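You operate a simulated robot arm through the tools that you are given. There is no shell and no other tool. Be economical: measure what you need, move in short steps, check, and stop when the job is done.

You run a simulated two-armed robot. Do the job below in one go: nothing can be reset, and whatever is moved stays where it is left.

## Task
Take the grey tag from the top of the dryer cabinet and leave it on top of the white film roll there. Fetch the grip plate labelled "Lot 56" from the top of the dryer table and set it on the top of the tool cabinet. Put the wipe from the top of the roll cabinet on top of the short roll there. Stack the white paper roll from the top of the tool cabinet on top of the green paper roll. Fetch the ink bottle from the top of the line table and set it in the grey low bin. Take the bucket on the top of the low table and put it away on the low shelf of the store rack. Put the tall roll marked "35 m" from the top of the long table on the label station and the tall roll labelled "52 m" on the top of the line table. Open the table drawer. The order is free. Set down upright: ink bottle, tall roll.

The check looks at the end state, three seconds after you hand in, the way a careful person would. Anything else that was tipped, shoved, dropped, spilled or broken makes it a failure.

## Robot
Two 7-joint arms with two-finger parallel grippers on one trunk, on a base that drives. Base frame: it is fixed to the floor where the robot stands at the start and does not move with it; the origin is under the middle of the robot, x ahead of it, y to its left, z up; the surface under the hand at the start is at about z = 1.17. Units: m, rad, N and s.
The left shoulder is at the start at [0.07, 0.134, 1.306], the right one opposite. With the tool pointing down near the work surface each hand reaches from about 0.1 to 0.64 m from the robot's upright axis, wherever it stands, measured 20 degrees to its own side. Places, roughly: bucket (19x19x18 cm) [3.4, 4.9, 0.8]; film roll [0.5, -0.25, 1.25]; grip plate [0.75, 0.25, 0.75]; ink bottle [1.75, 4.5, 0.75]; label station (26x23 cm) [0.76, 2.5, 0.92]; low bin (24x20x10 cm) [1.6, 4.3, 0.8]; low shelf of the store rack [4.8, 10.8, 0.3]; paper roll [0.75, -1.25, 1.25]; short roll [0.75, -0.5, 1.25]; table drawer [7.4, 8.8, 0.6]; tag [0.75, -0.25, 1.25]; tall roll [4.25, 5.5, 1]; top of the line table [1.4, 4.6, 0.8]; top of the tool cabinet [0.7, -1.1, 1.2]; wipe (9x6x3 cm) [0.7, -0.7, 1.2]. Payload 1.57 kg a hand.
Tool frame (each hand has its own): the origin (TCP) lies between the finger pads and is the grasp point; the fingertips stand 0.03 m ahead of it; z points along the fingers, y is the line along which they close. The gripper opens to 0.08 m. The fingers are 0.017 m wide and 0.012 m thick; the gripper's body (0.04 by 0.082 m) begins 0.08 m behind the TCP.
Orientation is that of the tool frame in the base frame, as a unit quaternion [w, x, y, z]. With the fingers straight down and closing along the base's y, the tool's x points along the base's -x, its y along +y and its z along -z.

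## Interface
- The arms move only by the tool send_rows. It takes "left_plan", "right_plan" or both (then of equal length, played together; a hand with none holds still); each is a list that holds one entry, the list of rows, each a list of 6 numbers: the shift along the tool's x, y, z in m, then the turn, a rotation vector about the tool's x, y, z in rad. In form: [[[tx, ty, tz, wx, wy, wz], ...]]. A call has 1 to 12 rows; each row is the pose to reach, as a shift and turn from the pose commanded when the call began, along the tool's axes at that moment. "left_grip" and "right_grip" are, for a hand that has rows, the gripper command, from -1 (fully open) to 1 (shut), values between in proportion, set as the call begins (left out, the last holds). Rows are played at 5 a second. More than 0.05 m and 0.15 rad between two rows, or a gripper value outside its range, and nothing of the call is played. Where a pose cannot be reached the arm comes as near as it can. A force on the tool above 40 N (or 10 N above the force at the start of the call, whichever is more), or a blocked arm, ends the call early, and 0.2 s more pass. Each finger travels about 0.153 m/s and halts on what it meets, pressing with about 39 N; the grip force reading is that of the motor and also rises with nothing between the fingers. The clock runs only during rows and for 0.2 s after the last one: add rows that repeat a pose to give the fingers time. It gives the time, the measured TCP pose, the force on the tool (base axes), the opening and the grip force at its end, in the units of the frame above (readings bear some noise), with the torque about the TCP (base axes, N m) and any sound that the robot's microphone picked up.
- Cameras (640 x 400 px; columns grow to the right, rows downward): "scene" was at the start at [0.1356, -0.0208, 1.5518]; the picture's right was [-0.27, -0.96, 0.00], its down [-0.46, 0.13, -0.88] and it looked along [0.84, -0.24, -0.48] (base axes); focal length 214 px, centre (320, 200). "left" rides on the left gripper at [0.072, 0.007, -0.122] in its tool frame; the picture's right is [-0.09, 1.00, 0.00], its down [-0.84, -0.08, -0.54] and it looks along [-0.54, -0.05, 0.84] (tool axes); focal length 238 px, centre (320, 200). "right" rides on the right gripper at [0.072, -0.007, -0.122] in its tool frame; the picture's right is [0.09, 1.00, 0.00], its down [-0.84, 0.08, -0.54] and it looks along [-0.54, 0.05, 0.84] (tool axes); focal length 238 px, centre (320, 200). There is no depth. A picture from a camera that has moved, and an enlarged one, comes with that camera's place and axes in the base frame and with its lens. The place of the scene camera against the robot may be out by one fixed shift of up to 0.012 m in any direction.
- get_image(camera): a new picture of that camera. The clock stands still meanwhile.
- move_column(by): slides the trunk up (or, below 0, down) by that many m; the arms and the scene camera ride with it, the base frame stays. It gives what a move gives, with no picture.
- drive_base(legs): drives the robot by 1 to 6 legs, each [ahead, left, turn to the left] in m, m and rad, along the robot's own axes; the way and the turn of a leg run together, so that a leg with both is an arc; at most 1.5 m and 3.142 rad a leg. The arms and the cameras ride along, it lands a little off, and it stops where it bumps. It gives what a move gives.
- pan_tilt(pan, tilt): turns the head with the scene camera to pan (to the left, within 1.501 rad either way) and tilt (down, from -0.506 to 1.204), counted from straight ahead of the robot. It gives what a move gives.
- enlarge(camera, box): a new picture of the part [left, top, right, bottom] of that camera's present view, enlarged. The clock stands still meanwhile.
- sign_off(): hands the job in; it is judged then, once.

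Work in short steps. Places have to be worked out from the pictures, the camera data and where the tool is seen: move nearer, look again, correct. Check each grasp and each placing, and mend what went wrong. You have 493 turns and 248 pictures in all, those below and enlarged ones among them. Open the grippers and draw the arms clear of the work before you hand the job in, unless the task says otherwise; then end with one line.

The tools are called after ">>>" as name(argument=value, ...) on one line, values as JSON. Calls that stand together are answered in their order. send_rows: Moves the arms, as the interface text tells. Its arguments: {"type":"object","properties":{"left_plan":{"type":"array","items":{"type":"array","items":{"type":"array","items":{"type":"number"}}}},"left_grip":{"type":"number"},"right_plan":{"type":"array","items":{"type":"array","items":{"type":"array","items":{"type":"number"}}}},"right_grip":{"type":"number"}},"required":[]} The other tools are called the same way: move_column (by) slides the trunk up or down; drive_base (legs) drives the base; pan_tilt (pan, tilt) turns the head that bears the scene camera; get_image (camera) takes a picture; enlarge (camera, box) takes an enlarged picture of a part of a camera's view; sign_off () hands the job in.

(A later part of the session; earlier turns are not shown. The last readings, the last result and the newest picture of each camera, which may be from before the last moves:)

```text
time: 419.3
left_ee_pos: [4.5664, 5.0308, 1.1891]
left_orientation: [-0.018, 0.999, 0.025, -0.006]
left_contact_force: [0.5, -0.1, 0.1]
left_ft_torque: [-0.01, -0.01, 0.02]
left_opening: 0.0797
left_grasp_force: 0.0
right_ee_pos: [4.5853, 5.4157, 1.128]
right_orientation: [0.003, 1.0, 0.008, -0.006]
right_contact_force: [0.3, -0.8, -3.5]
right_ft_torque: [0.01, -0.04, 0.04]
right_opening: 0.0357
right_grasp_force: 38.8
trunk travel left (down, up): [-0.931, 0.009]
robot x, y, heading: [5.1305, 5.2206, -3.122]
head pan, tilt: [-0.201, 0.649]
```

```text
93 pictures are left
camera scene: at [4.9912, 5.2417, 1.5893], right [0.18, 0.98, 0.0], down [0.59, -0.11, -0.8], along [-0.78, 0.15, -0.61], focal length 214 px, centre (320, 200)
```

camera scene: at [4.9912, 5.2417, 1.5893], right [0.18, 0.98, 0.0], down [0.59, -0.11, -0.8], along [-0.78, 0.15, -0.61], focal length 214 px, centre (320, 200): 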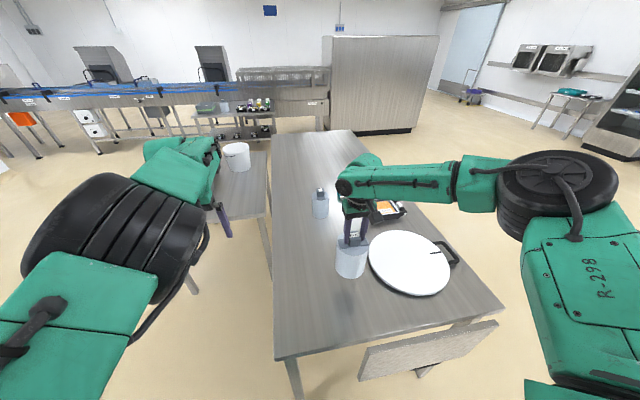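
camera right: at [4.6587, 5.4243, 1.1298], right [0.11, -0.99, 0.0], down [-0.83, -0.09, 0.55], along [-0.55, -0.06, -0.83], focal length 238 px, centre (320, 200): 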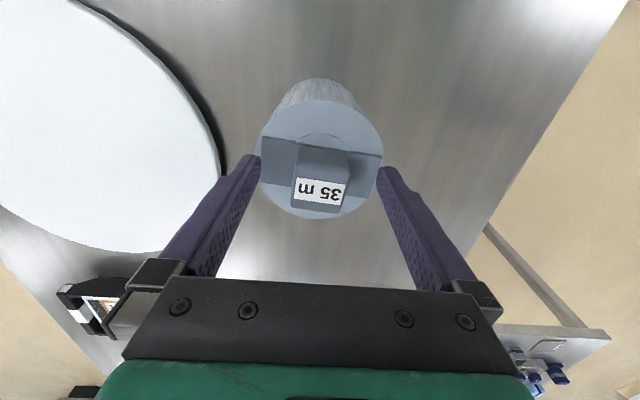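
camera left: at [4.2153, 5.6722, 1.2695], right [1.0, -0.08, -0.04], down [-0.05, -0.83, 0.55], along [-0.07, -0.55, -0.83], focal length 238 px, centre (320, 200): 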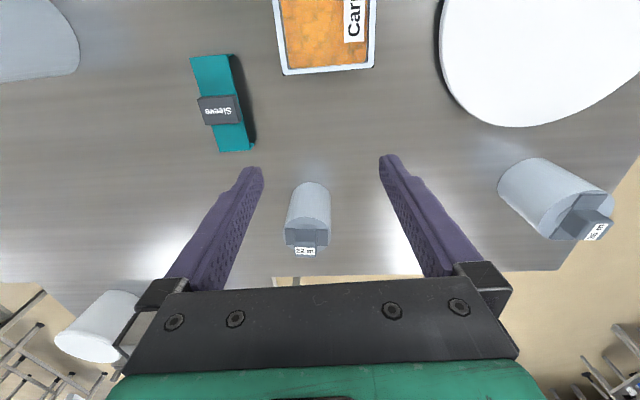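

Roll held. Retreat and drive to the conveyor's label station.

>>> drive_base(legs=[[-0.3, 0, 0], [0, 0.75, 0], [0, 0.72, 0], [1.5, 0, 0], [1.3, 0, 0]])

>>> drive_base(legs=[[0, 1.3, 0], [0.75, 0, 0]])

>>> pan_tilt(pan=-0.1, tilt=0.55)

>>> get_image(camera="scene")

```text
time: 441.5
left_ee_pos: [2.1161, 3.5241, 1.1901]
left_orientation: [-0.018, 0.999, 0.027, -0.007]
left_contact_force: [-0.8, 0.6, -0.7]
left_ft_torque: [0.0, 0.0, 0.03]
left_opening: 0.0801
left_grasp_force: 0.0
right_ee_pos: [2.1339, 3.9111, 1.1297]
right_orientation: [0.003, 1.0, 0.011, -0.006]
right_contact_force: [-0.4, 0.3, -3.6]
right_ft_torque: [0.02, -0.03, -0.02]
right_opening: 0.0355
right_grasp_force: 38.7
trunk travel left (down, up): [-0.931, 0.009]
robot x, y, heading: [2.6797, 3.7165, -3.125]
head pan, tilt: [-0.201, 0.649]
```

```text
time: 451.7
left_ee_pos: [1.3972, 2.2057, 1.1899]
left_orientation: [-0.017, 0.999, 0.03, -0.007]
left_contact_force: [0.8, 0.4, -0.2]
left_ft_torque: [0.01, 0.01, -0.03]
left_opening: 0.0803
left_grasp_force: 0.0
right_ee_pos: [1.4134, 2.5927, 1.1305]
right_orientation: [0.003, 1.0, 0.013, -0.007]
right_contact_force: [-0.2, -0.2, -3.4]
right_ft_torque: [0.02, -0.01, 0.0]
right_opening: 0.0357
right_grasp_force: 39.0
trunk travel left (down, up): [-0.931, 0.009]
robot x, y, heading: [1.9583, 2.406, -3.117]
head pan, tilt: [-0.201, 0.649]
```

```text
time: 452.4
left_ee_pos: [1.3965, 2.2062, 1.1896]
left_orientation: [-0.018, 0.999, 0.03, -0.007]
left_contact_force: [-0.4, -1.0, 0.0]
left_ft_torque: [0.04, 0.03, -0.01]
left_opening: 0.08
left_grasp_force: 0.0
right_ee_pos: [1.4127, 2.5926, 1.1292]
right_orientation: [0.002, 1.0, 0.012, -0.005]
right_contact_force: [0.3, -0.1, -4.2]
right_ft_torque: [0.03, -0.01, -0.01]
right_opening: 0.0354
right_grasp_force: 38.4
trunk travel left (down, up): [-0.931, 0.009]
robot x, y, heading: [1.9589, 2.4006, -3.112]
head pan, tilt: [-0.099, 0.55]
```

```text
92 pictures are left
camera scene: at [1.8162, 2.4128, 1.5981], right [0.08, 1.0, 0.0], down [0.52, -0.04, -0.85], along [-0.85, 0.06, -0.52], focal length 214 px, centre (320, 200)
```

scene: 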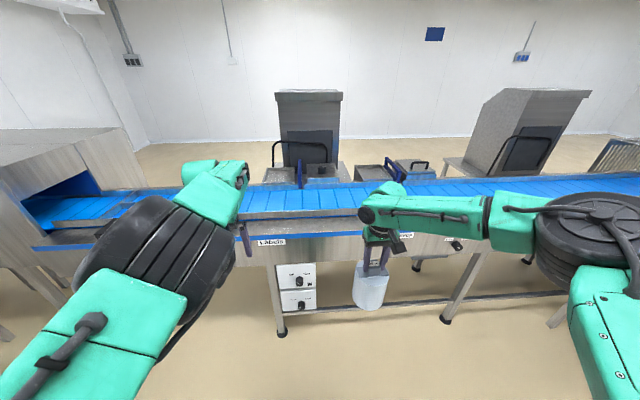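

>>> enlarge(camera="scene", box=[220, 140, 460, 260])

>>> get_image(camera="right")

>>> get_image(camera="left")

```text
2.67 times, centred on (340, 200) of scene
camera zoom: at [1.8162, 2.4128, 1.5981], right [0.08, 1.0, 0.0], down [0.52, -0.04, -0.85], along [-0.85, 0.06, -0.52], focal length 572 px, centre (267, 200)
```

zoom: 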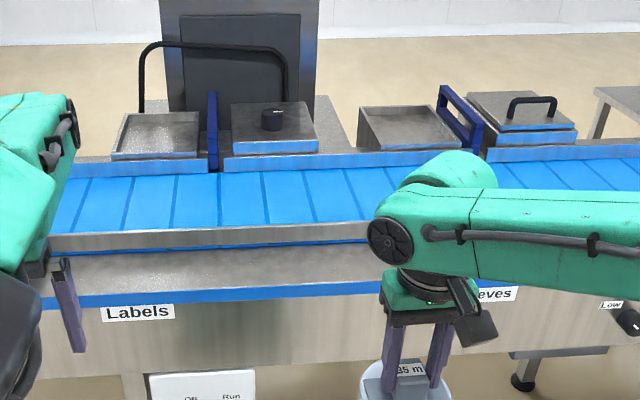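

```text
90 pictures are left
camera right: at [1.4852, 2.6014, 1.2499], right [0.12, -0.99, 0.0], down [-0.83, -0.09, 0.55], along [-0.55, -0.07, -0.83], focal length 238 px, centre (320, 200)
```

right: 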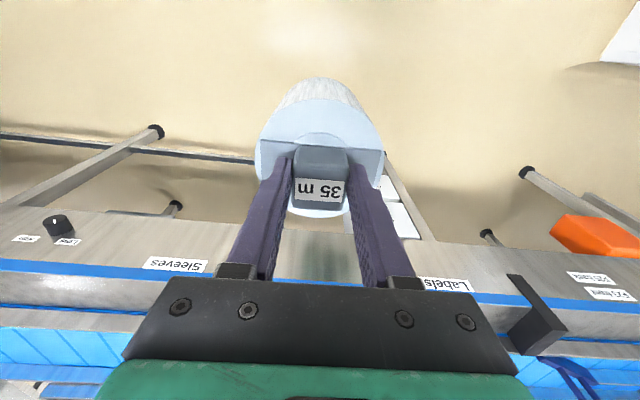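

```text
89 pictures are left
camera left: at [1.4706, 2.2002, 1.3096], right [-0.03, -1.0, -0.04], down [-0.83, 0.01, 0.55], along [-0.55, 0.05, -0.83], focal length 238 px, centre (320, 200)
```

left: 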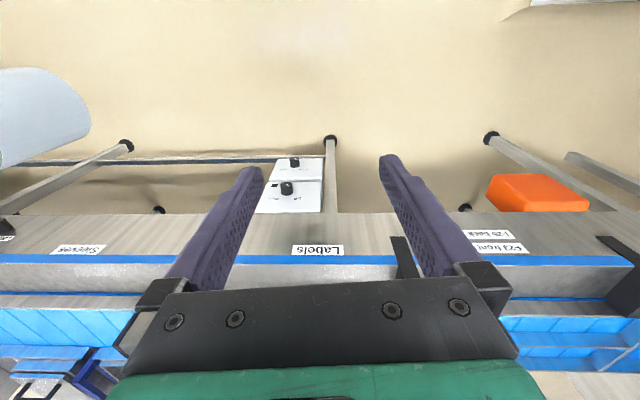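

The belt section at (0.76, 2.5, z≈0.92) between the signs is the label station. Raise the roll a bit and drive up to the conveyor.

>>> send_rows(right_plan=[[[0, 0, -0.03, 0, 0, 0], [0, 0, -0.06, 0, 0, 0], [0, 0, -0.08, 0, 0, 0], [0, 0, -0.08, 0, 0, 0]]])

>>> drive_base(legs=[[0.45, 0.08, 0]])

>>> get_image(camera="right")

>>> pan_tilt(pan=0.1, tilt=0.8)

>>> get_image(camera="scene")

```text
time: 453.4
left_ee_pos: [1.3956, 2.2056, 1.1892]
left_orientation: [-0.018, 0.999, 0.029, -0.006]
left_contact_force: [-0.4, -0.6, -0.7]
left_ft_torque: [0.0, -0.05, -0.03]
left_opening: 0.08
left_grasp_force: 0.1
right_ee_pos: [1.4115, 2.5931, 1.21]
right_orientation: [0.003, 1.0, 0.012, -0.005]
right_contact_force: [-0.4, -0.5, -3.8]
right_ft_torque: [0.0, -0.02, -0.01]
right_opening: 0.0355
right_grasp_force: 38.9
trunk travel left (down, up): [-0.931, 0.009]
robot x, y, heading: [1.9557, 2.4013, -3.11]
head pan, tilt: [-0.099, 0.55]
```

```text
time: 456.2
left_ee_pos: [0.9486, 2.1146, 1.1904]
left_orientation: [-0.017, 0.999, 0.03, -0.007]
left_contact_force: [-0.3, 0.2, -0.2]
left_ft_torque: [0.03, -0.01, -0.01]
left_opening: 0.0799
left_grasp_force: 0.1
right_ee_pos: [0.9633, 2.4999, 1.2103]
right_orientation: [0.003, 1.0, 0.013, -0.007]
right_contact_force: [0.6, -0.6, -3.3]
right_ft_torque: [0.02, -0.05, -0.03]
right_opening: 0.0359
right_grasp_force: 39.5
trunk travel left (down, up): [-0.931, 0.009]
robot x, y, heading: [1.5104, 2.3107, -3.115]
head pan, tilt: [-0.099, 0.55]
```

```text
88 pictures are left
camera right: at [1.0368, 2.5093, 1.3314], right [0.12, -0.99, 0.0], down [-0.83, -0.1, 0.55], along [-0.55, -0.07, -0.83], focal length 238 px, centre (320, 200)
```

right: 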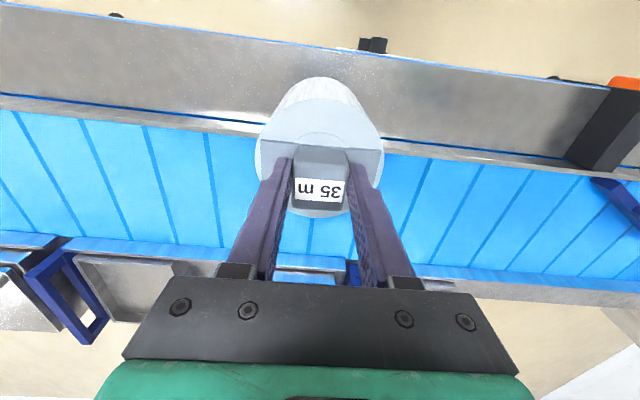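

```text
time: 456.9
left_ee_pos: [0.9464, 2.1138, 1.1898]
left_orientation: [-0.018, 0.999, 0.03, -0.005]
left_contact_force: [0.8, 0.5, -0.2]
left_ft_torque: [0.01, 0.01, 0.01]
left_opening: 0.0802
left_grasp_force: 0.0
right_ee_pos: [0.9617, 2.5002, 1.2087]
right_orientation: [0.002, 1.0, 0.014, -0.006]
right_contact_force: [0.0, -0.1, -4.4]
right_ft_torque: [-0.01, -0.05, 0.0]
right_opening: 0.0355
right_grasp_force: 39.0
trunk travel left (down, up): [-0.931, 0.009]
robot x, y, heading: [1.5095, 2.3095, -3.117]
head pan, tilt: [0.099, 0.799]
```

```text
87 pictures are left
camera scene: at [1.3749, 2.3044, 1.5768], right [-0.13, 0.99, 0.0], down [0.71, 0.09, -0.7], along [-0.69, -0.09, -0.72], focal length 214 px, centre (320, 200)
```

scene: 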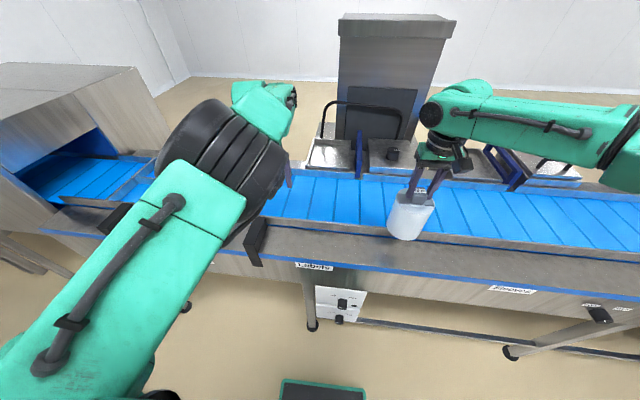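

Belt spans x≈0.61–0.89, so the station centre ≈ (0.755, 2.5). Drive 0.17 ahead and extend the arm a little.

>>> drive_base(legs=[[0.17, 0, 0.02]])

>>> send_rows(right_plan=[[[-0.02, 0, 0.02, 0, 0, 0], [-0.035, 0, 0.05, 0, 0, 0], [-0.035, 0, 0.08, 0, 0, 0], [-0.035, 0, 0.08, 0, 0, 0]]])

>>> get_image(camera="scene")

```text
time: 458.4
left_ee_pos: [0.7857, 2.0969, 1.1925]
left_orientation: [-0.018, 0.999, 0.04, -0.007]
left_contact_force: [1.1, -0.1, 0.4]
left_ft_torque: [0.0, -0.03, -0.03]
left_opening: 0.0801
left_grasp_force: 0.0
right_ee_pos: [0.7933, 2.483, 1.2103]
right_orientation: [0.002, 1.0, 0.024, -0.006]
right_contact_force: [0.8, 0.8, -3.5]
right_ft_torque: [-0.01, -0.06, 0.02]
right_opening: 0.0357
right_grasp_force: 38.9
trunk travel left (down, up): [-0.931, 0.009]
robot x, y, heading: [1.3401, 2.3045, -3.094]
head pan, tilt: [0.099, 0.799]
```

```text
time: 459.4
left_ee_pos: [0.7813, 2.096, 1.1887]
left_orientation: [-0.018, 0.999, 0.041, -0.006]
left_contact_force: [-0.8, 0.4, 0.1]
left_ft_torque: [0.04, -0.02, 0.01]
left_opening: 0.0802
left_grasp_force: 0.0
right_ee_pos: [0.7805, 2.4908, 1.1369]
right_orientation: [0.003, 1.0, 0.024, -0.005]
right_contact_force: [0.1, -0.6, -4.1]
right_ft_torque: [-0.02, -0.02, -0.02]
right_opening: 0.0356
right_grasp_force: 38.9
right hand out of reach, approached as far as the arm can: row 1, 2, 3, 4
trunk travel left (down, up): [-0.931, 0.009]
robot x, y, heading: [1.3381, 2.3037, -3.095]
head pan, tilt: [0.099, 0.799]
```

```text
86 pictures are left
camera scene: at [1.2049, 2.2953, 1.5766], right [-0.15, 0.99, 0.0], down [0.71, 0.1, -0.7], along [-0.69, -0.1, -0.72], focal length 214 px, centre (320, 200)
```

scene: 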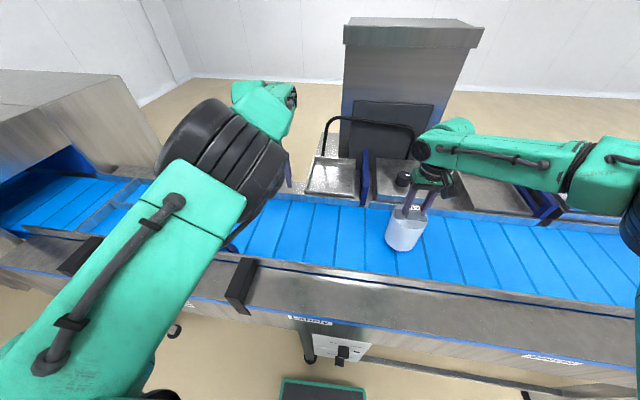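

Well placed over the belt at (0.78, 2.49). Lower with the trunk.

>>> move_column(by=-0.04)

>>> enlarge(camera="scene", box=[340, 160, 480, 260])

```text
time: 460.2
left_ee_pos: [0.7816, 2.0961, 1.1491]
left_orientation: [-0.019, 0.999, 0.041, -0.007]
left_contact_force: [-0.1, -0.8, 0.2]
left_ft_torque: [0.01, 0.02, -0.02]
left_opening: 0.0801
left_grasp_force: 0.1
right_ee_pos: [0.7806, 2.4926, 1.098]
right_orientation: [0.003, 1.0, 0.024, -0.006]
right_contact_force: [0.7, -0.3, -3.2]
right_ft_torque: [0.01, 0.01, -0.01]
right_opening: 0.0355
right_grasp_force: 39.1
trunk travel left (down, up): [-0.891, 0.049]
robot x, y, heading: [1.3412, 2.3083, -3.096]
head pan, tilt: [0.099, 0.799]
```

```text
4.00 times, centred on (410, 210) of scene
camera zoom: at [1.2064, 2.2956, 1.5367], right [-0.15, 0.99, 0.0], down [0.71, 0.1, -0.7], along [-0.69, -0.1, -0.72], focal length 858 px, centre (-40, 160)
```

zoom: 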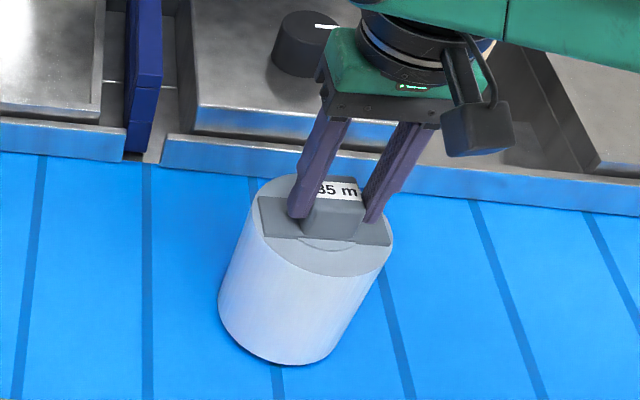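

Near contact. Lower in small steps.

>>> move_column(by=-0.008)

>>> move_column(by=-0.005)

```text
time: 460.8
left_ee_pos: [0.7815, 2.0962, 1.1415]
left_orientation: [-0.018, 0.999, 0.041, -0.006]
left_contact_force: [-0.2, -0.7, 0.2]
left_ft_torque: [-0.01, -0.05, -0.01]
left_opening: 0.0804
left_grasp_force: 0.0
right_ee_pos: [0.7819, 2.4914, 1.0918]
right_orientation: [0.003, 1.0, 0.024, -0.006]
right_contact_force: [-0.1, 0.1, -3.5]
right_ft_torque: [-0.01, -0.05, 0.03]
right_opening: 0.0358
right_grasp_force: 38.9
trunk travel left (down, up): [-0.883, 0.057]
robot x, y, heading: [1.3398, 2.3025, -3.093]
head pan, tilt: [0.099, 0.799]
```

```text
time: 461.3
left_ee_pos: [0.7841, 2.0943, 1.1386]
left_orientation: [-0.018, 0.999, 0.041, -0.008]
left_contact_force: [-0.1, -0.1, 0.6]
left_ft_torque: [-0.04, 0.01, 0.02]
left_opening: 0.0798
left_grasp_force: 0.0
right_ee_pos: [0.7824, 2.4914, 1.0894]
right_orientation: [0.003, 1.0, 0.023, -0.01]
right_contact_force: [-3.1, 1.6, 22.4]
right_ft_torque: [0.45, -0.87, 0.06]
right_opening: 0.0359
right_grasp_force: 38.7
trunk travel left (down, up): [-0.878, 0.062]
robot x, y, heading: [1.3389, 2.3033, -3.094]
head pan, tilt: [0.099, 0.799]
```

Contact made. Ease up 2 mm, release, and rise.

>>> move_column(by=0.002)

>>> send_rows(right_plan=[[[0, 0, 0, 0, 0, 0], [0, 0, 0, 0, 0, 0], [0, 0, 0, 0, 0, 0]]], right_grip=-1)

>>> move_column(by=0.06)

>>> get_image(camera="scene")

```text
time: 461.9
left_ee_pos: [0.7841, 2.0964, 1.1395]
left_orientation: [-0.019, 0.999, 0.041, -0.008]
left_contact_force: [-0.5, -1.5, -0.5]
left_ft_torque: [0.0, 0.03, 0.02]
left_opening: 0.0802
left_grasp_force: 0.1
right_ee_pos: [0.782, 2.4906, 1.0898]
right_orientation: [0.003, 1.0, 0.023, -0.009]
right_contact_force: [-6.6, 2.2, 19.3]
right_ft_torque: [0.21, 0.65, 0.0]
right_opening: 0.0355
right_grasp_force: 39.2
trunk travel left (down, up): [-0.88, 0.06]
robot x, y, heading: [1.3392, 2.3051, -3.092]
head pan, tilt: [0.099, 0.799]
```

```text
time: 462.6
left_ee_pos: [0.7824, 2.0949, 1.139]
left_orientation: [-0.018, 0.999, 0.041, -0.006]
left_contact_force: [-0.4, -0.3, 1.0]
left_ft_torque: [0.02, 0.01, 0.04]
left_opening: 0.0798
left_grasp_force: 0.1
right_ee_pos: [0.7826, 2.4912, 1.0856]
right_orientation: [0.003, 1.0, 0.024, -0.006]
right_contact_force: [0.4, -0.2, -0.4]
right_ft_torque: [0.01, -0.03, -0.01]
right_opening: 0.0798
right_grasp_force: 0.0
trunk travel left (down, up): [-0.88, 0.06]
robot x, y, heading: [1.3418, 2.3021, -3.096]
head pan, tilt: [0.099, 0.799]
```

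```text
time: 463.6
left_ee_pos: [0.7818, 2.0959, 1.1992]
left_orientation: [-0.018, 0.999, 0.042, -0.008]
left_contact_force: [-0.2, -0.5, 0.2]
left_ft_torque: [0.02, -0.01, 0.02]
left_opening: 0.08
left_grasp_force: 0.1
right_ee_pos: [0.7808, 2.4927, 1.1461]
right_orientation: [0.003, 1.0, 0.023, -0.006]
right_contact_force: [0.4, -0.6, -0.5]
right_ft_torque: [-0.03, -0.01, -0.01]
right_opening: 0.0802
right_grasp_force: 0.0
trunk travel left (down, up): [-0.94, 0.0]
robot x, y, heading: [1.3389, 2.3024, -3.091]
head pan, tilt: [0.099, 0.799]
```

```text
84 pictures are left
camera scene: at [1.2068, 2.2953, 1.5858], right [-0.15, 0.99, 0.0], down [0.71, 0.1, -0.7], along [-0.69, -0.1, -0.72], focal length 214 px, centre (320, 200)
```

scene: 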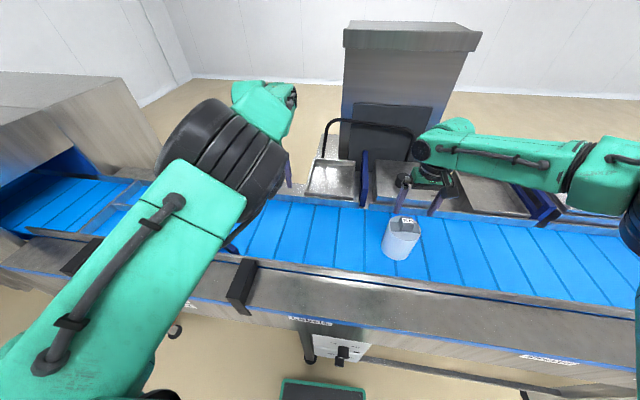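

35 m roll stands on the label station. Raise the hand, back off, turn around and head to the bucket's table.

>>> send_rows(right_plan=[[[0, 0, -0.04, 0, 0, 0], [0, 0, -0.08, 0, 0, 0], [0, 0, -0.12, 0, 0, 0], [0.03, 0, -0.14, 0, 0, 0], [0.03, 0, -0.14, 0, 0, 0]]])

>>> drive_base(legs=[[-0.55, 0, 0], [0, 0, 3.09], [0.65, 0.9, 0], [0, 1.2, 0]])

>>> pan_tilt(pan=0.1, tilt=0.6)

>>> get_image(camera="scene")

```text
time: 464.9
left_ee_pos: [0.7839, 2.0965, 1.1992]
left_orientation: [-0.018, 0.999, 0.041, -0.007]
left_contact_force: [-0.4, 0.4, -0.2]
left_ft_torque: [-0.01, -0.02, 0.03]
left_opening: 0.08
left_grasp_force: 0.1
right_ee_pos: [0.8159, 2.4955, 1.2866]
right_orientation: [0.003, 1.0, 0.024, -0.007]
right_contact_force: [-0.8, 0.1, 0.9]
right_ft_torque: [0.03, 0.01, -0.03]
right_opening: 0.0799
right_grasp_force: 0.1
trunk travel left (down, up): [-0.94, 0.0]
robot x, y, heading: [1.3421, 2.3078, -3.089]
head pan, tilt: [0.099, 0.799]
```

```text
time: 486.3
left_ee_pos: [3.0497, 4.6485, 1.1982]
left_orientation: [0.006, -0.03, 0.999, -0.019]
left_contact_force: [-0.2, 0.0, 0.2]
left_ft_torque: [0.04, -0.02, 0.04]
left_opening: 0.0801
left_grasp_force: 0.0
right_ee_pos: [3.0093, 4.2495, 1.2869]
right_orientation: [0.005, -0.013, 1.0, 0.003]
right_contact_force: [0.3, 0.2, 0.1]
right_ft_torque: [0.03, 0.04, 0.01]
right_opening: 0.0801
right_grasp_force: 0.0
trunk travel left (down, up): [-0.94, 0.0]
robot x, y, heading: [2.4821, 4.4476, 0.023]
head pan, tilt: [0.099, 0.799]
```

```text
time: 487.0
left_ee_pos: [3.0482, 4.6492, 1.1977]
left_orientation: [0.007, -0.031, 0.999, -0.017]
left_contact_force: [0.6, -0.1, -0.1]
left_ft_torque: [-0.01, -0.01, 0.0]
left_opening: 0.0798
left_grasp_force: 0.2
right_ee_pos: [3.0094, 4.2508, 1.2878]
right_orientation: [0.006, -0.012, 1.0, 0.003]
right_contact_force: [1.2, -0.1, -0.3]
right_ft_torque: [0.04, 0.01, 0.0]
right_opening: 0.08
right_grasp_force: 0.1
trunk travel left (down, up): [-0.94, 0.0]
robot x, y, heading: [2.4893, 4.451, 0.029]
head pan, tilt: [0.099, 0.6]
```

```text
83 pictures are left
camera scene: at [2.6236, 4.4675, 1.6026], right [0.12, -0.99, 0.0], down [-0.56, -0.07, -0.82], along [0.82, 0.1, -0.57], focal length 214 px, centre (320, 200)
```

scene: 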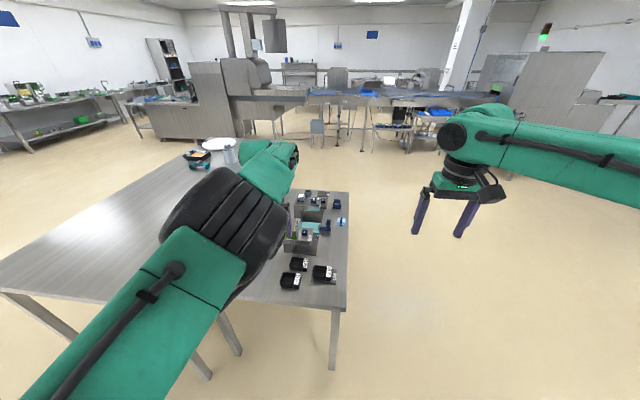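

Strafe left 0.55 to place the bucket in the right hand's sector.

>>> drive_base(legs=[[0.05, 0.58, -0.03]])

>>> pan_tilt(pan=-0.2, tilt=0.7)

>>> get_image(camera="scene")

>>> get_image(camera="right")

```text
time: 490.3
left_ee_pos: [3.0994, 5.2065, 1.1978]
left_orientation: [0.007, -0.014, 1.0, -0.017]
left_contact_force: [0.4, -0.5, 0.1]
left_ft_torque: [0.01, 0.03, 0.0]
left_opening: 0.0801
left_grasp_force: 0.2
right_ee_pos: [3.0482, 4.8107, 1.2866]
right_orientation: [0.006, 0.003, 1.0, 0.004]
right_contact_force: [-0.6, -0.3, -0.5]
right_ft_torque: [0.0, 0.01, 0.02]
right_opening: 0.08
right_grasp_force: 0.1
trunk travel left (down, up): [-0.94, 0.0]
robot x, y, heading: [2.5331, 5.031, -0.004]
head pan, tilt: [0.099, 0.6]
```

```text
time: 491.1
left_ee_pos: [3.0999, 5.2085, 1.1993]
left_orientation: [0.008, -0.014, 1.0, -0.018]
left_contact_force: [-0.5, -0.3, -0.8]
left_ft_torque: [-0.02, 0.02, 0.0]
left_opening: 0.0801
left_grasp_force: 0.1
right_ee_pos: [3.0469, 4.8114, 1.2872]
right_orientation: [0.005, 0.002, 1.0, 0.003]
right_contact_force: [0.4, -1.1, 0.2]
right_ft_torque: [-0.02, 0.0, 0.02]
right_opening: 0.08
right_grasp_force: 0.0
trunk travel left (down, up): [-0.94, 0.0]
robot x, y, heading: [2.5304, 5.0281, -0.003]
head pan, tilt: [-0.201, 0.7]
```

```text
82 pictures are left
camera scene: at [2.6636, 5.0156, 1.5941], right [-0.2, -0.98, 0.0], down [-0.63, 0.13, -0.77], along [0.75, -0.16, -0.64], focal length 214 px, centre (320, 200)
```

scene: 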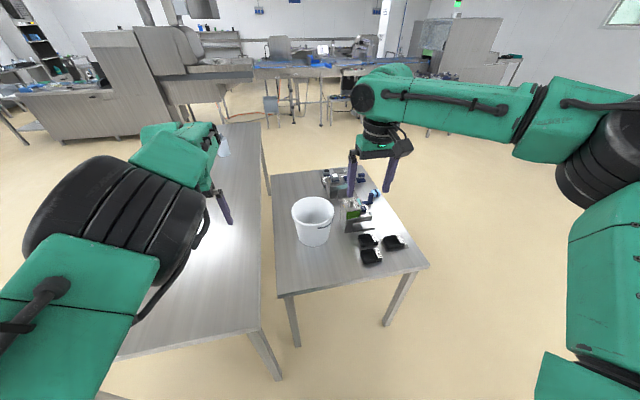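

```text
81 pictures are left
camera right: at [2.9733, 4.8048, 1.4081], right [-0.09, 1.0, 0.0], down [0.83, 0.07, 0.55], along [0.55, 0.05, -0.83], focal length 238 px, centre (320, 200)
```

right: 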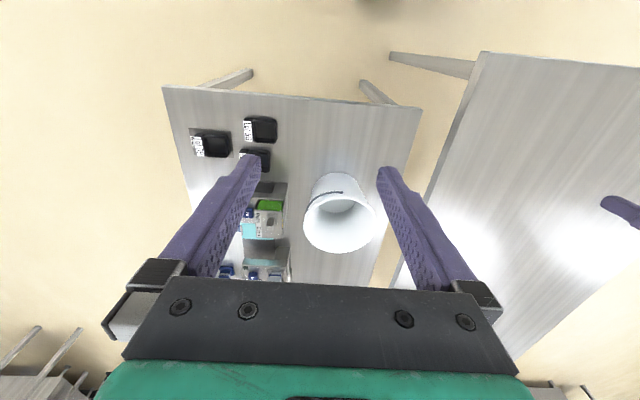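

>>> enlarge(camera="scene", box=[270, 170, 400, 270])

>>> enlarge(camera="right", box=[270, 150, 400, 270])

```text
4.00 times, centred on (335, 220) of scene
camera zoom: at [2.6636, 5.0156, 1.5941], right [-0.2, -0.98, 0.0], down [-0.63, 0.13, -0.77], along [0.75, -0.16, -0.64], focal length 858 px, centre (260, 120)
```

zoom: 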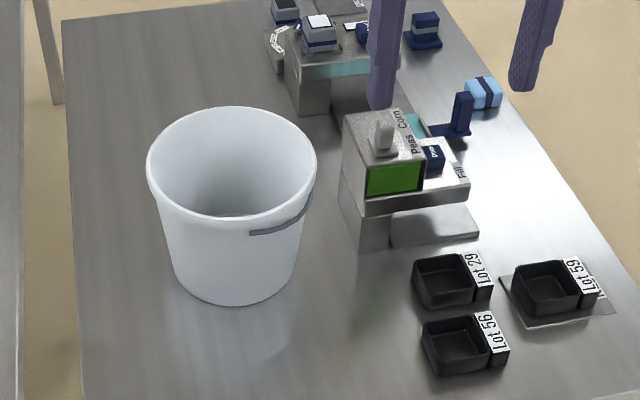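

```text
3.33 times, centred on (335, 210) of right
camera zoom: at [2.9733, 4.8048, 1.4081], right [-0.09, 1.0, 0.0], down [0.83, 0.07, 0.55], along [0.55, 0.05, -0.83], focal length 794 px, centre (270, 167)
```

zoom: 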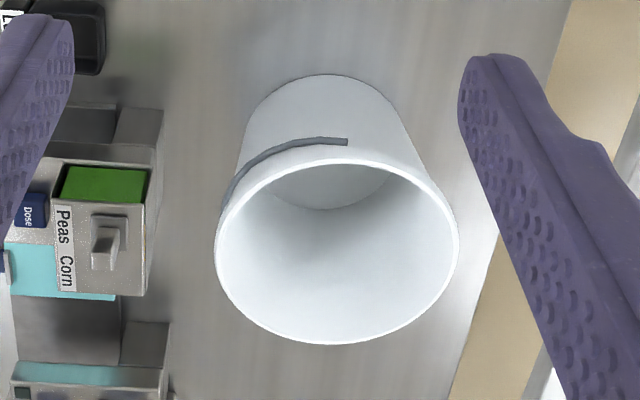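

Bucket is empty; rim centre ≈ (3.378, 4.896), z≈0.92, radius ≈0.095. I'll reposition to (2.74, 4.78) with heading 0.5 and lower the trunk 0.25.

>>> drive_base(legs=[[0, -0.25, 0], [0.2, 0, 0], [0, 0, 0.5]])

>>> move_column(by=-0.25)

>>> get_image(camera="right")

```text
time: 495.5
left_ee_pos: [3.1422, 5.2044, 1.1997]
left_orientation: [0.011, -0.259, 0.966, -0.016]
left_contact_force: [-1.0, -0.7, 0.2]
left_ft_torque: [-0.01, -0.01, -0.02]
left_opening: 0.08
left_grasp_force: 0.1
right_ee_pos: [3.2849, 4.8311, 1.2875]
right_orientation: [0.005, -0.243, 0.97, 0.005]
right_contact_force: [-0.1, 0.4, 0.7]
right_ft_torque: [0.02, 0.0, 0.01]
right_opening: 0.0799
right_grasp_force: 0.0
trunk travel left (down, up): [-0.94, 0.0]
robot x, y, heading: [2.735, 4.7773, 0.487]
head pan, tilt: [-0.201, 0.7]
```

```text
time: 498.1
left_ee_pos: [3.1416, 5.2058, 0.9483]
left_orientation: [0.011, -0.259, 0.966, -0.016]
left_contact_force: [0.1, -0.4, -0.3]
left_ft_torque: [-0.03, -0.03, -0.02]
left_opening: 0.0803
left_grasp_force: 0.0
right_ee_pos: [3.2852, 4.832, 1.0375]
right_orientation: [0.005, -0.243, 0.97, 0.004]
right_contact_force: [-0.4, 0.1, -0.1]
right_ft_torque: [0.0, 0.01, 0.01]
right_opening: 0.08
right_grasp_force: 0.0
trunk travel left (down, up): [-0.69, 0.25]
robot x, y, heading: [2.7294, 4.7752, 0.491]
head pan, tilt: [-0.201, 0.7]
```

```text
78 pictures are left
camera right: at [3.2235, 4.79, 1.1582], right [-0.55, 0.83, 0.0], down [0.7, 0.46, 0.55], along [0.46, 0.31, -0.83], focal length 238 px, centre (320, 200)
```

right: 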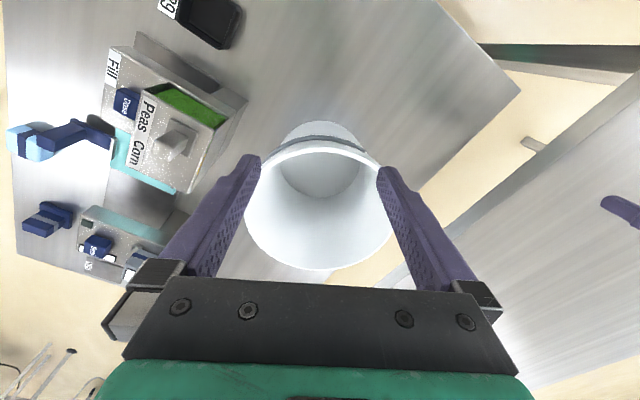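

A handle strip covers the rim arc ≈185–240°, so I'll grip at ≈170° (clean wall). Rotate the right hand CCW 0.9 rad over that point.

>>> send_rows(right_plan=[[[-0.006, 0.01, 0, 0, 0, -0.13], [-0.011, 0.02, 0, 0, 0, -0.26], [-0.016, 0.03, 0, 0, 0, -0.39], [-0.022, 0.04, 0, 0, 0, -0.52], [-0.027, 0.05, 0, 0, 0, -0.65], [-0.033, 0.06, 0, 0, 0, -0.78], [-0.0377, 0.0706, 0, 0, 0, -0.9], [-0.0377, 0.0706, 0, 0, 0, -0.9]]], right_grip=-1)

>>> get_image(camera="right")

```text
time: 499.9
left_ee_pos: [3.1422, 5.2045, 0.9483]
left_orientation: [0.011, -0.26, 0.965, -0.016]
left_contact_force: [0.4, 0.7, 0.2]
left_ft_torque: [0.02, 0.0, -0.02]
left_opening: 0.0799
left_grasp_force: 0.0
right_ee_pos: [3.2709, 4.8887, 1.0339]
right_orientation: [0.008, -0.642, 0.767, 0.001]
right_contact_force: [-0.4, -0.5, -0.3]
right_ft_torque: [-0.02, -0.02, 0.02]
right_opening: 0.08
right_grasp_force: 0.0
right hand out of reach, approached as far as the arm can: row 5, 6, 7, 8
trunk travel left (down, up): [-0.69, 0.25]
robot x, y, heading: [2.7294, 4.7782, 0.491]
head pan, tilt: [-0.201, 0.7]
```

```text
77 pictures are left
camera right: at [3.2633, 4.8151, 1.1549], right [-1.0, 0.09, -0.01], down [0.07, 0.83, 0.55], along [0.05, 0.55, -0.83], focal length 238 px, centre (320, 200)
```

right: 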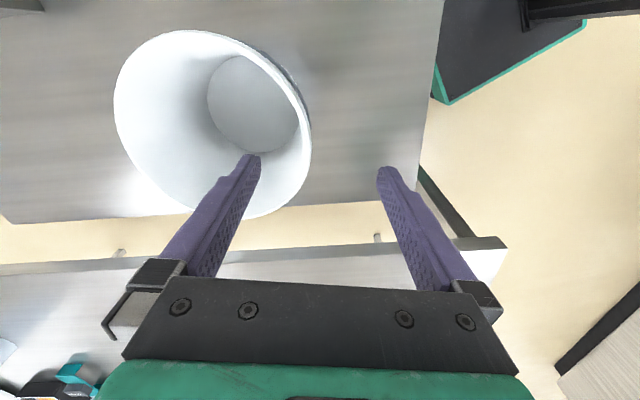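

Yaw achieved (closing axis at 170°). The wall is at ≈ (3.29, 4.92); nudge the base to bring the TCP over it.

>>> drive_base(legs=[[0.026, 0.018, 0]])

>>> get_image(camera="right")

```text
time: 500.7
left_ee_pos: [3.1556, 5.2301, 0.9524]
left_orientation: [0.012, -0.259, 0.966, -0.015]
left_contact_force: [0.4, -0.8, 0.1]
left_ft_torque: [0.05, -0.03, -0.01]
left_opening: 0.08
left_grasp_force: 0.0
right_ee_pos: [3.2845, 4.9133, 1.0363]
right_orientation: [0.01, -0.64, 0.768, 0.002]
right_contact_force: [-0.8, -0.8, 0.1]
right_ft_torque: [0.05, 0.01, 0.03]
right_opening: 0.0799
right_grasp_force: 0.1
trunk travel left (down, up): [-0.69, 0.25]
robot x, y, heading: [2.7456, 4.8069, 0.486]
head pan, tilt: [-0.201, 0.7]
```

```text
76 pictures are left
camera right: at [3.2755, 4.8388, 1.1563], right [-1.0, 0.09, -0.01], down [0.07, 0.83, 0.56], along [0.06, 0.55, -0.83], focal length 238 px, centre (320, 200)
```

right: 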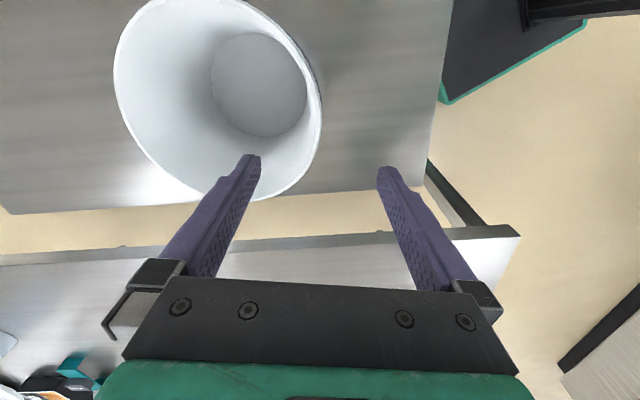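

The wall lies right under the TCP. Descend to z ≈ 0.905 and close.

>>> send_rows(right_plan=[[[0, -0.005, 0.03, 0, 0, 0], [0, -0.005, 0.06, 0, 0, 0], [0, -0.005, 0.09, 0, 0, 0], [0, -0.005, 0.115, 0, 0, 0], [0, -0.005, 0.13, 0, 0, 0], [0, -0.005, 0.13, 0, 0, 0]]])

>>> get_image(camera="right")

```text
time: 502.1
left_ee_pos: [3.1566, 5.2317, 0.9493]
left_orientation: [0.011, -0.259, 0.966, -0.016]
left_contact_force: [-1.0, 0.0, 0.5]
left_ft_torque: [0.02, 0.01, -0.02]
left_opening: 0.0799
left_grasp_force: 0.0
right_ee_pos: [3.287, 4.9093, 0.9062]
right_orientation: [0.008, -0.64, 0.768, 0.002]
right_contact_force: [-0.3, -0.4, 0.5]
right_ft_torque: [0.02, 0.0, -0.01]
right_opening: 0.08
right_grasp_force: 0.1
right hand out of reach, approached as far as the arm can: row 4, 5, 6
trunk travel left (down, up): [-0.69, 0.25]
robot x, y, heading: [2.7406, 4.8014, 0.488]
head pan, tilt: [-0.201, 0.7]
```

```text
75 pictures are left
camera right: at [3.2788, 4.8346, 1.0269], right [-1.0, 0.09, -0.01], down [0.07, 0.83, 0.55], along [0.06, 0.55, -0.83], focal length 238 px, centre (320, 200)
```

right: 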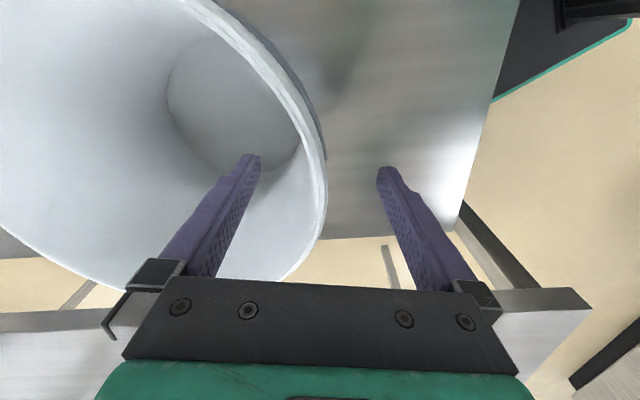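

Fingers straddle the wall. Close and lift via trunk slightly.

>>> send_rows(right_plan=[[[0, 0, 0, 0, 0, 0], [0, 0, 0, 0, 0, 0], [0, 0, 0, 0, 0, 0], [0, 0, 0, 0, 0, 0]]], right_grip=1)

>>> move_column(by=0.04)

>>> get_image(camera="right")

>>> get_image(camera="scene")

```text
time: 503.1
left_ee_pos: [3.1558, 5.232, 0.9493]
left_orientation: [0.011, -0.258, 0.966, -0.015]
left_contact_force: [-0.1, 0.1, -1.0]
left_ft_torque: [0.02, 0.04, -0.02]
left_opening: 0.0797
left_grasp_force: 0.0
right_ee_pos: [3.2856, 4.9074, 0.9066]
right_orientation: [0.01, -0.64, 0.768, 0.003]
right_contact_force: [0.4, -0.3, 6.9]
right_ft_torque: [0.21, -1.27, -0.17]
right_opening: 0.0067
right_grasp_force: 26.4
trunk travel left (down, up): [-0.69, 0.25]
robot x, y, heading: [2.7425, 4.8071, 0.489]
head pan, tilt: [-0.201, 0.7]
```

```text
time: 504.0
left_ee_pos: [3.1573, 5.2329, 0.9889]
left_orientation: [0.01, -0.259, 0.966, -0.017]
left_contact_force: [0.4, 0.1, -0.3]
left_ft_torque: [-0.01, 0.01, -0.01]
left_opening: 0.0799
left_grasp_force: 0.2
right_ee_pos: [3.2868, 4.9086, 0.9454]
right_orientation: [0.006, -0.641, 0.768, 0.002]
right_contact_force: [0.4, -0.1, -1.1]
right_ft_torque: [0.0, 0.18, -0.01]
right_opening: 0.0037
right_grasp_force: 24.7
trunk travel left (down, up): [-0.73, 0.21]
robot x, y, heading: [2.746, 4.8052, 0.489]
head pan, tilt: [-0.201, 0.7]
```

```text
74 pictures are left
camera right: at [3.2791, 4.8347, 1.0666], right [-1.0, 0.09, -0.01], down [0.07, 0.83, 0.55], along [0.05, 0.55, -0.83], focal length 238 px, centre (320, 200)
```

right: 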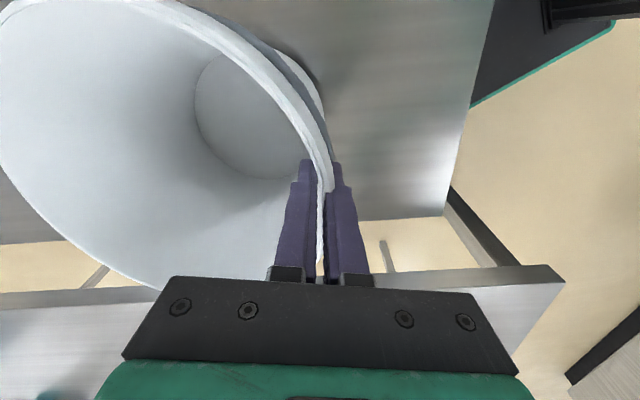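

```text
73 pictures are left
camera scene: at [2.8677, 4.857, 1.384], right [0.29, -0.96, 0.0], down [-0.62, -0.18, -0.76], along [0.73, 0.22, -0.64], focal length 214 px, centre (320, 200)
```

scene: 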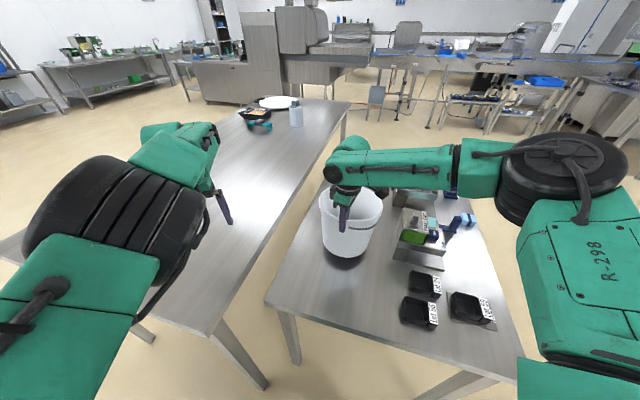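

Bucket is lifted and light. Raise the trunk, back out, and head north with it.

>>> move_column(by=0.2)

>>> drive_base(legs=[[-0.35, 0, 0], [0, 0, 1.08]])

>>> get_image(camera="scene")

```text
time: 506.1
left_ee_pos: [3.1567, 5.2331, 1.1888]
left_orientation: [0.01, -0.258, 0.966, -0.016]
left_contact_force: [-0.5, -0.5, -0.1]
left_ft_torque: [-0.02, -0.03, -0.03]
left_opening: 0.0797
left_grasp_force: 0.1
right_ee_pos: [3.2872, 4.9072, 1.1459]
right_orientation: [0.008, -0.64, 0.768, 0.003]
right_contact_force: [0.8, 0.3, -2.6]
right_ft_torque: [0.03, 0.19, -0.01]
right_opening: 0.0037
right_grasp_force: 23.6
trunk travel left (down, up): [-0.93, 0.01]
robot x, y, heading: [2.7446, 4.8037, 0.492]
head pan, tilt: [-0.201, 0.7]
```

```text
time: 511.1
left_ee_pos: [2.2542, 5.2064, 1.1892]
left_orientation: [-0.018, 0.719, -0.695, 0.009]
left_contact_force: [-0.4, 0.4, -0.8]
left_ft_torque: [0.03, 0.04, 0.03]
left_opening: 0.08
left_grasp_force: 0.1
right_ee_pos: [2.6006, 5.1675, 1.1456]
right_orientation: [-0.005, 0.944, -0.33, -0.006]
right_contact_force: [0.5, 0.1, -2.6]
right_ft_torque: [-0.17, 0.11, -0.03]
right_opening: 0.0035
right_grasp_force: 24.0
trunk travel left (down, up): [-0.93, 0.01]
robot x, y, heading: [2.4355, 4.6387, 1.568]
head pan, tilt: [-0.201, 0.7]
```

```text
72 pictures are left
camera scene: at [2.4502, 4.7777, 1.584], right [0.98, -0.2, 0.0], down [-0.13, -0.63, -0.76], along [0.15, 0.75, -0.64], focal length 214 px, centre (320, 200)
```

scene: 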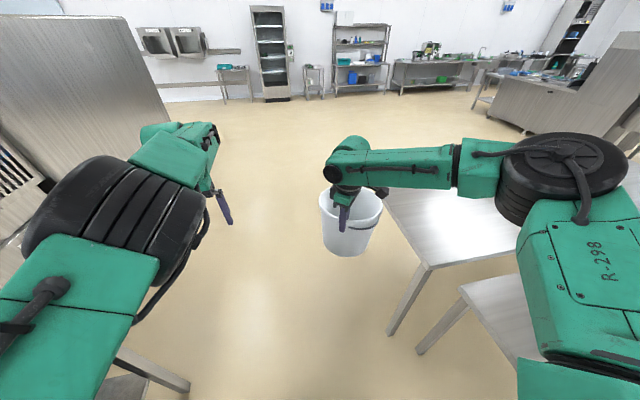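

Clear path. Drive north to y≈8.6 and east to x≈5.0, facing the rack.

>>> drive_base(legs=[[1.5, 0, 0], [1.5, 0, 0], [1.0, 0, 0], [0, -1.3, 0], [0, -1.3, 0]])

>>> pan_tilt(pan=-0.1, tilt=0.45)

>>> get_image(camera="scene")

```text
time: 542.6
left_ee_pos: [4.8295, 9.2471, 1.1897]
left_orientation: [-0.018, 0.726, -0.687, 0.008]
left_contact_force: [0.6, 0.5, 0.1]
left_ft_torque: [0.04, 0.0, -0.02]
left_opening: 0.0799
left_grasp_force: 0.0
right_ee_pos: [5.1773, 9.2171, 1.1465]
right_orientation: [-0.006, 0.948, -0.319, -0.006]
right_contact_force: [0.0, 0.6, -2.2]
right_ft_torque: [-0.16, 0.12, 0.03]
right_opening: 0.0035
right_grasp_force: 24.7
trunk travel left (down, up): [-0.93, 0.01]
robot x, y, heading: [5.0261, 8.683, 1.593]
head pan, tilt: [-0.201, 0.7]
```

```text
time: 543.4
left_ee_pos: [4.8295, 9.2476, 1.1879]
left_orientation: [-0.018, 0.726, -0.687, 0.007]
left_contact_force: [0.7, -0.3, 0.4]
left_ft_torque: [0.0, -0.02, -0.02]
left_opening: 0.0801
left_grasp_force: 0.0
right_ee_pos: [5.1773, 9.2179, 1.1459]
right_orientation: [-0.006, 0.948, -0.319, -0.006]
right_contact_force: [0.0, 0.0, -2.1]
right_ft_torque: [-0.17, 0.07, 0.0]
right_opening: 0.0036
right_grasp_force: 24.6
trunk travel left (down, up): [-0.93, 0.01]
robot x, y, heading: [5.0262, 8.6824, 1.593]
head pan, tilt: [-0.099, 0.45]
```

```text
71 pictures are left
camera scene: at [5.029, 8.8317, 1.6061], right [1.0, -0.08, 0.0], down [-0.03, -0.44, -0.9], along [0.07, 0.9, -0.44], focal length 214 px, centre (320, 200)
```

scene: 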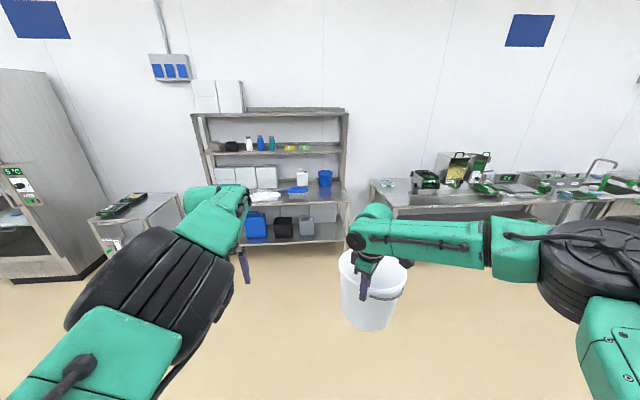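

Free spot on the low shelf's right end, centre ≈ x 5.29. Fold the left arm back first so it clears the rack.

>>> send_rows(left_plan=[[[0.03, 0.02, 0, 0, 0, 0], [0.06, 0.04, 0, 0, 0, 0], [0.09, 0.06, 0, 0, 0, 0], [0.12, 0.08, 0, 0, 0, 0], [0.15, 0.1, 0, 0, 0, 0], [0.19, 0.12, 0, 0, 0, 0], [0.22, 0.15, 0, 0, 0, 0], [0.22, 0.15, 0, 0, 0, 0]]])

>>> drive_base(legs=[[0.6, 0, -0.02]])

>>> get_image(camera="scene")

```text
time: 545.2
left_ee_pos: [4.6913, 9.018, 1.1768]
left_orientation: [-0.028, 0.733, -0.68, 0.017]
left_contact_force: [0.1, 0.6, 0.5]
left_ft_torque: [0.02, 0.02, -0.02]
left_opening: 0.0802
left_grasp_force: 0.1
left hand out of reach, approached as far as the arm can: row 1, 2, 3, 4, 5, 6
right_ee_pos: [5.1785, 9.2189, 1.1451]
right_orientation: [-0.005, 0.948, -0.319, -0.005]
right_contact_force: [0.0, 0.3, -2.7]
right_ft_torque: [-0.14, 0.12, 0.02]
right_opening: 0.0035
right_grasp_force: 24.7
trunk travel left (down, up): [-0.93, 0.01]
robot x, y, heading: [5.0227, 8.6807, 1.594]
head pan, tilt: [-0.099, 0.45]
```

```text
time: 548.6
left_ee_pos: [4.6867, 9.6185, 1.1762]
left_orientation: [-0.027, 0.728, -0.685, 0.018]
left_contact_force: [0.2, -0.8, 0.2]
left_ft_torque: [0.02, 0.0, 0.0]
left_opening: 0.08
left_grasp_force: 0.1
right_ee_pos: [5.1767, 9.8121, 1.1476]
right_orientation: [-0.007, 0.945, -0.327, -0.006]
right_contact_force: [0.4, -0.6, -1.9]
right_ft_torque: [-0.17, 0.12, -0.01]
right_opening: 0.0037
right_grasp_force: 24.5
trunk travel left (down, up): [-0.93, 0.01]
robot x, y, heading: [5.0139, 9.2829, 1.581]
head pan, tilt: [-0.099, 0.45]
```

```text
70 pictures are left
camera scene: at [5.0224, 9.428, 1.6064], right [1.0, -0.09, 0.0], down [-0.04, -0.43, -0.9], along [0.08, 0.9, -0.43], focal length 214 px, centre (320, 200)
```

scene: 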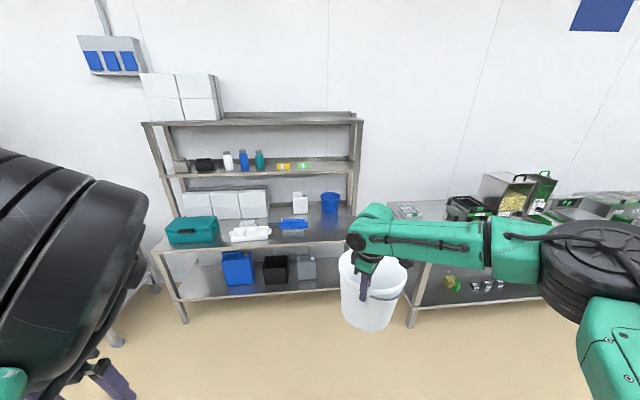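

Rack front ≈ y 10.6, low shelf ≈ 0.30, bench underside ≈ 0.70; free x ≈ 5.115–5.40. Drive closer and lower the trunk so the bucket is just above shelf height.

>>> drive_base(legs=[[0.52, -0.03, 0]])

>>> move_column(by=-0.6)

>>> pan_tilt(pan=-0.2, tilt=0.35)

>>> get_image(camera="scene")

>>> get_image(camera="right")

```text
time: 551.6
left_ee_pos: [4.713, 10.1359, 1.1775]
left_orientation: [-0.03, 0.729, -0.683, 0.02]
left_contact_force: [0.5, -0.3, 0.3]
left_ft_torque: [0.0, -0.01, 0.0]
left_opening: 0.0799
left_grasp_force: 0.1
right_ee_pos: [5.2011, 10.3294, 1.1461]
right_orientation: [-0.007, 0.945, -0.326, -0.007]
right_contact_force: [0.1, -0.2, -2.5]
right_ft_torque: [-0.16, 0.12, -0.01]
right_opening: 0.0037
right_grasp_force: 24.3
trunk travel left (down, up): [-0.93, 0.01]
robot x, y, heading: [5.0427, 9.8008, 1.578]
head pan, tilt: [-0.099, 0.45]
```

```text
refused: -0.6 is not a number from -0.4 to 0.4
```

```text
time: 552.3
left_ee_pos: [4.7132, 10.1368, 1.1762]
left_orientation: [-0.031, 0.73, -0.682, 0.02]
left_contact_force: [-0.2, 0.0, -0.2]
left_ft_torque: [0.0, -0.06, 0.0]
left_opening: 0.0802
left_grasp_force: 0.1
right_ee_pos: [5.2027, 10.3313, 1.1461]
right_orientation: [-0.006, 0.945, -0.326, -0.006]
right_contact_force: [-0.1, 0.2, -2.6]
right_ft_torque: [-0.16, 0.12, 0.01]
right_opening: 0.0036
right_grasp_force: 24.1
trunk travel left (down, up): [-0.93, 0.01]
robot x, y, heading: [5.0446, 9.8011, 1.578]
head pan, tilt: [-0.201, 0.351]
```

```text
69 pictures are left
camera scene: at [5.0579, 9.9468, 1.6155], right [0.98, -0.19, 0.0], down [-0.07, -0.34, -0.94], along [0.18, 0.92, -0.34], focal length 214 px, centre (320, 200)
```

scene: 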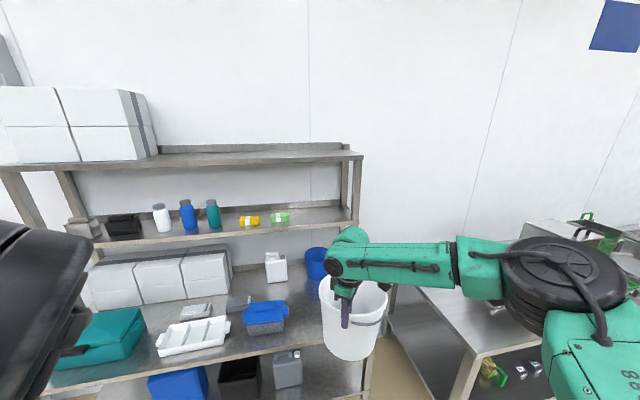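

```text
68 pictures are left
camera right: at [5.2641, 10.2895, 1.2672], right [-0.54, -0.84, -0.01], down [-0.7, 0.45, 0.55], along [-0.46, 0.31, -0.83], focal length 238 px, centre (320, 200)
```

right: 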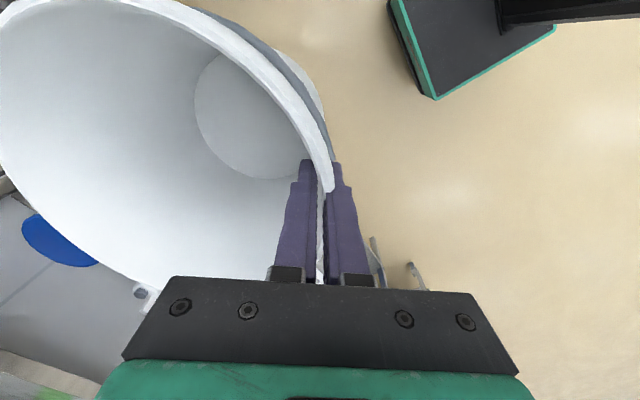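

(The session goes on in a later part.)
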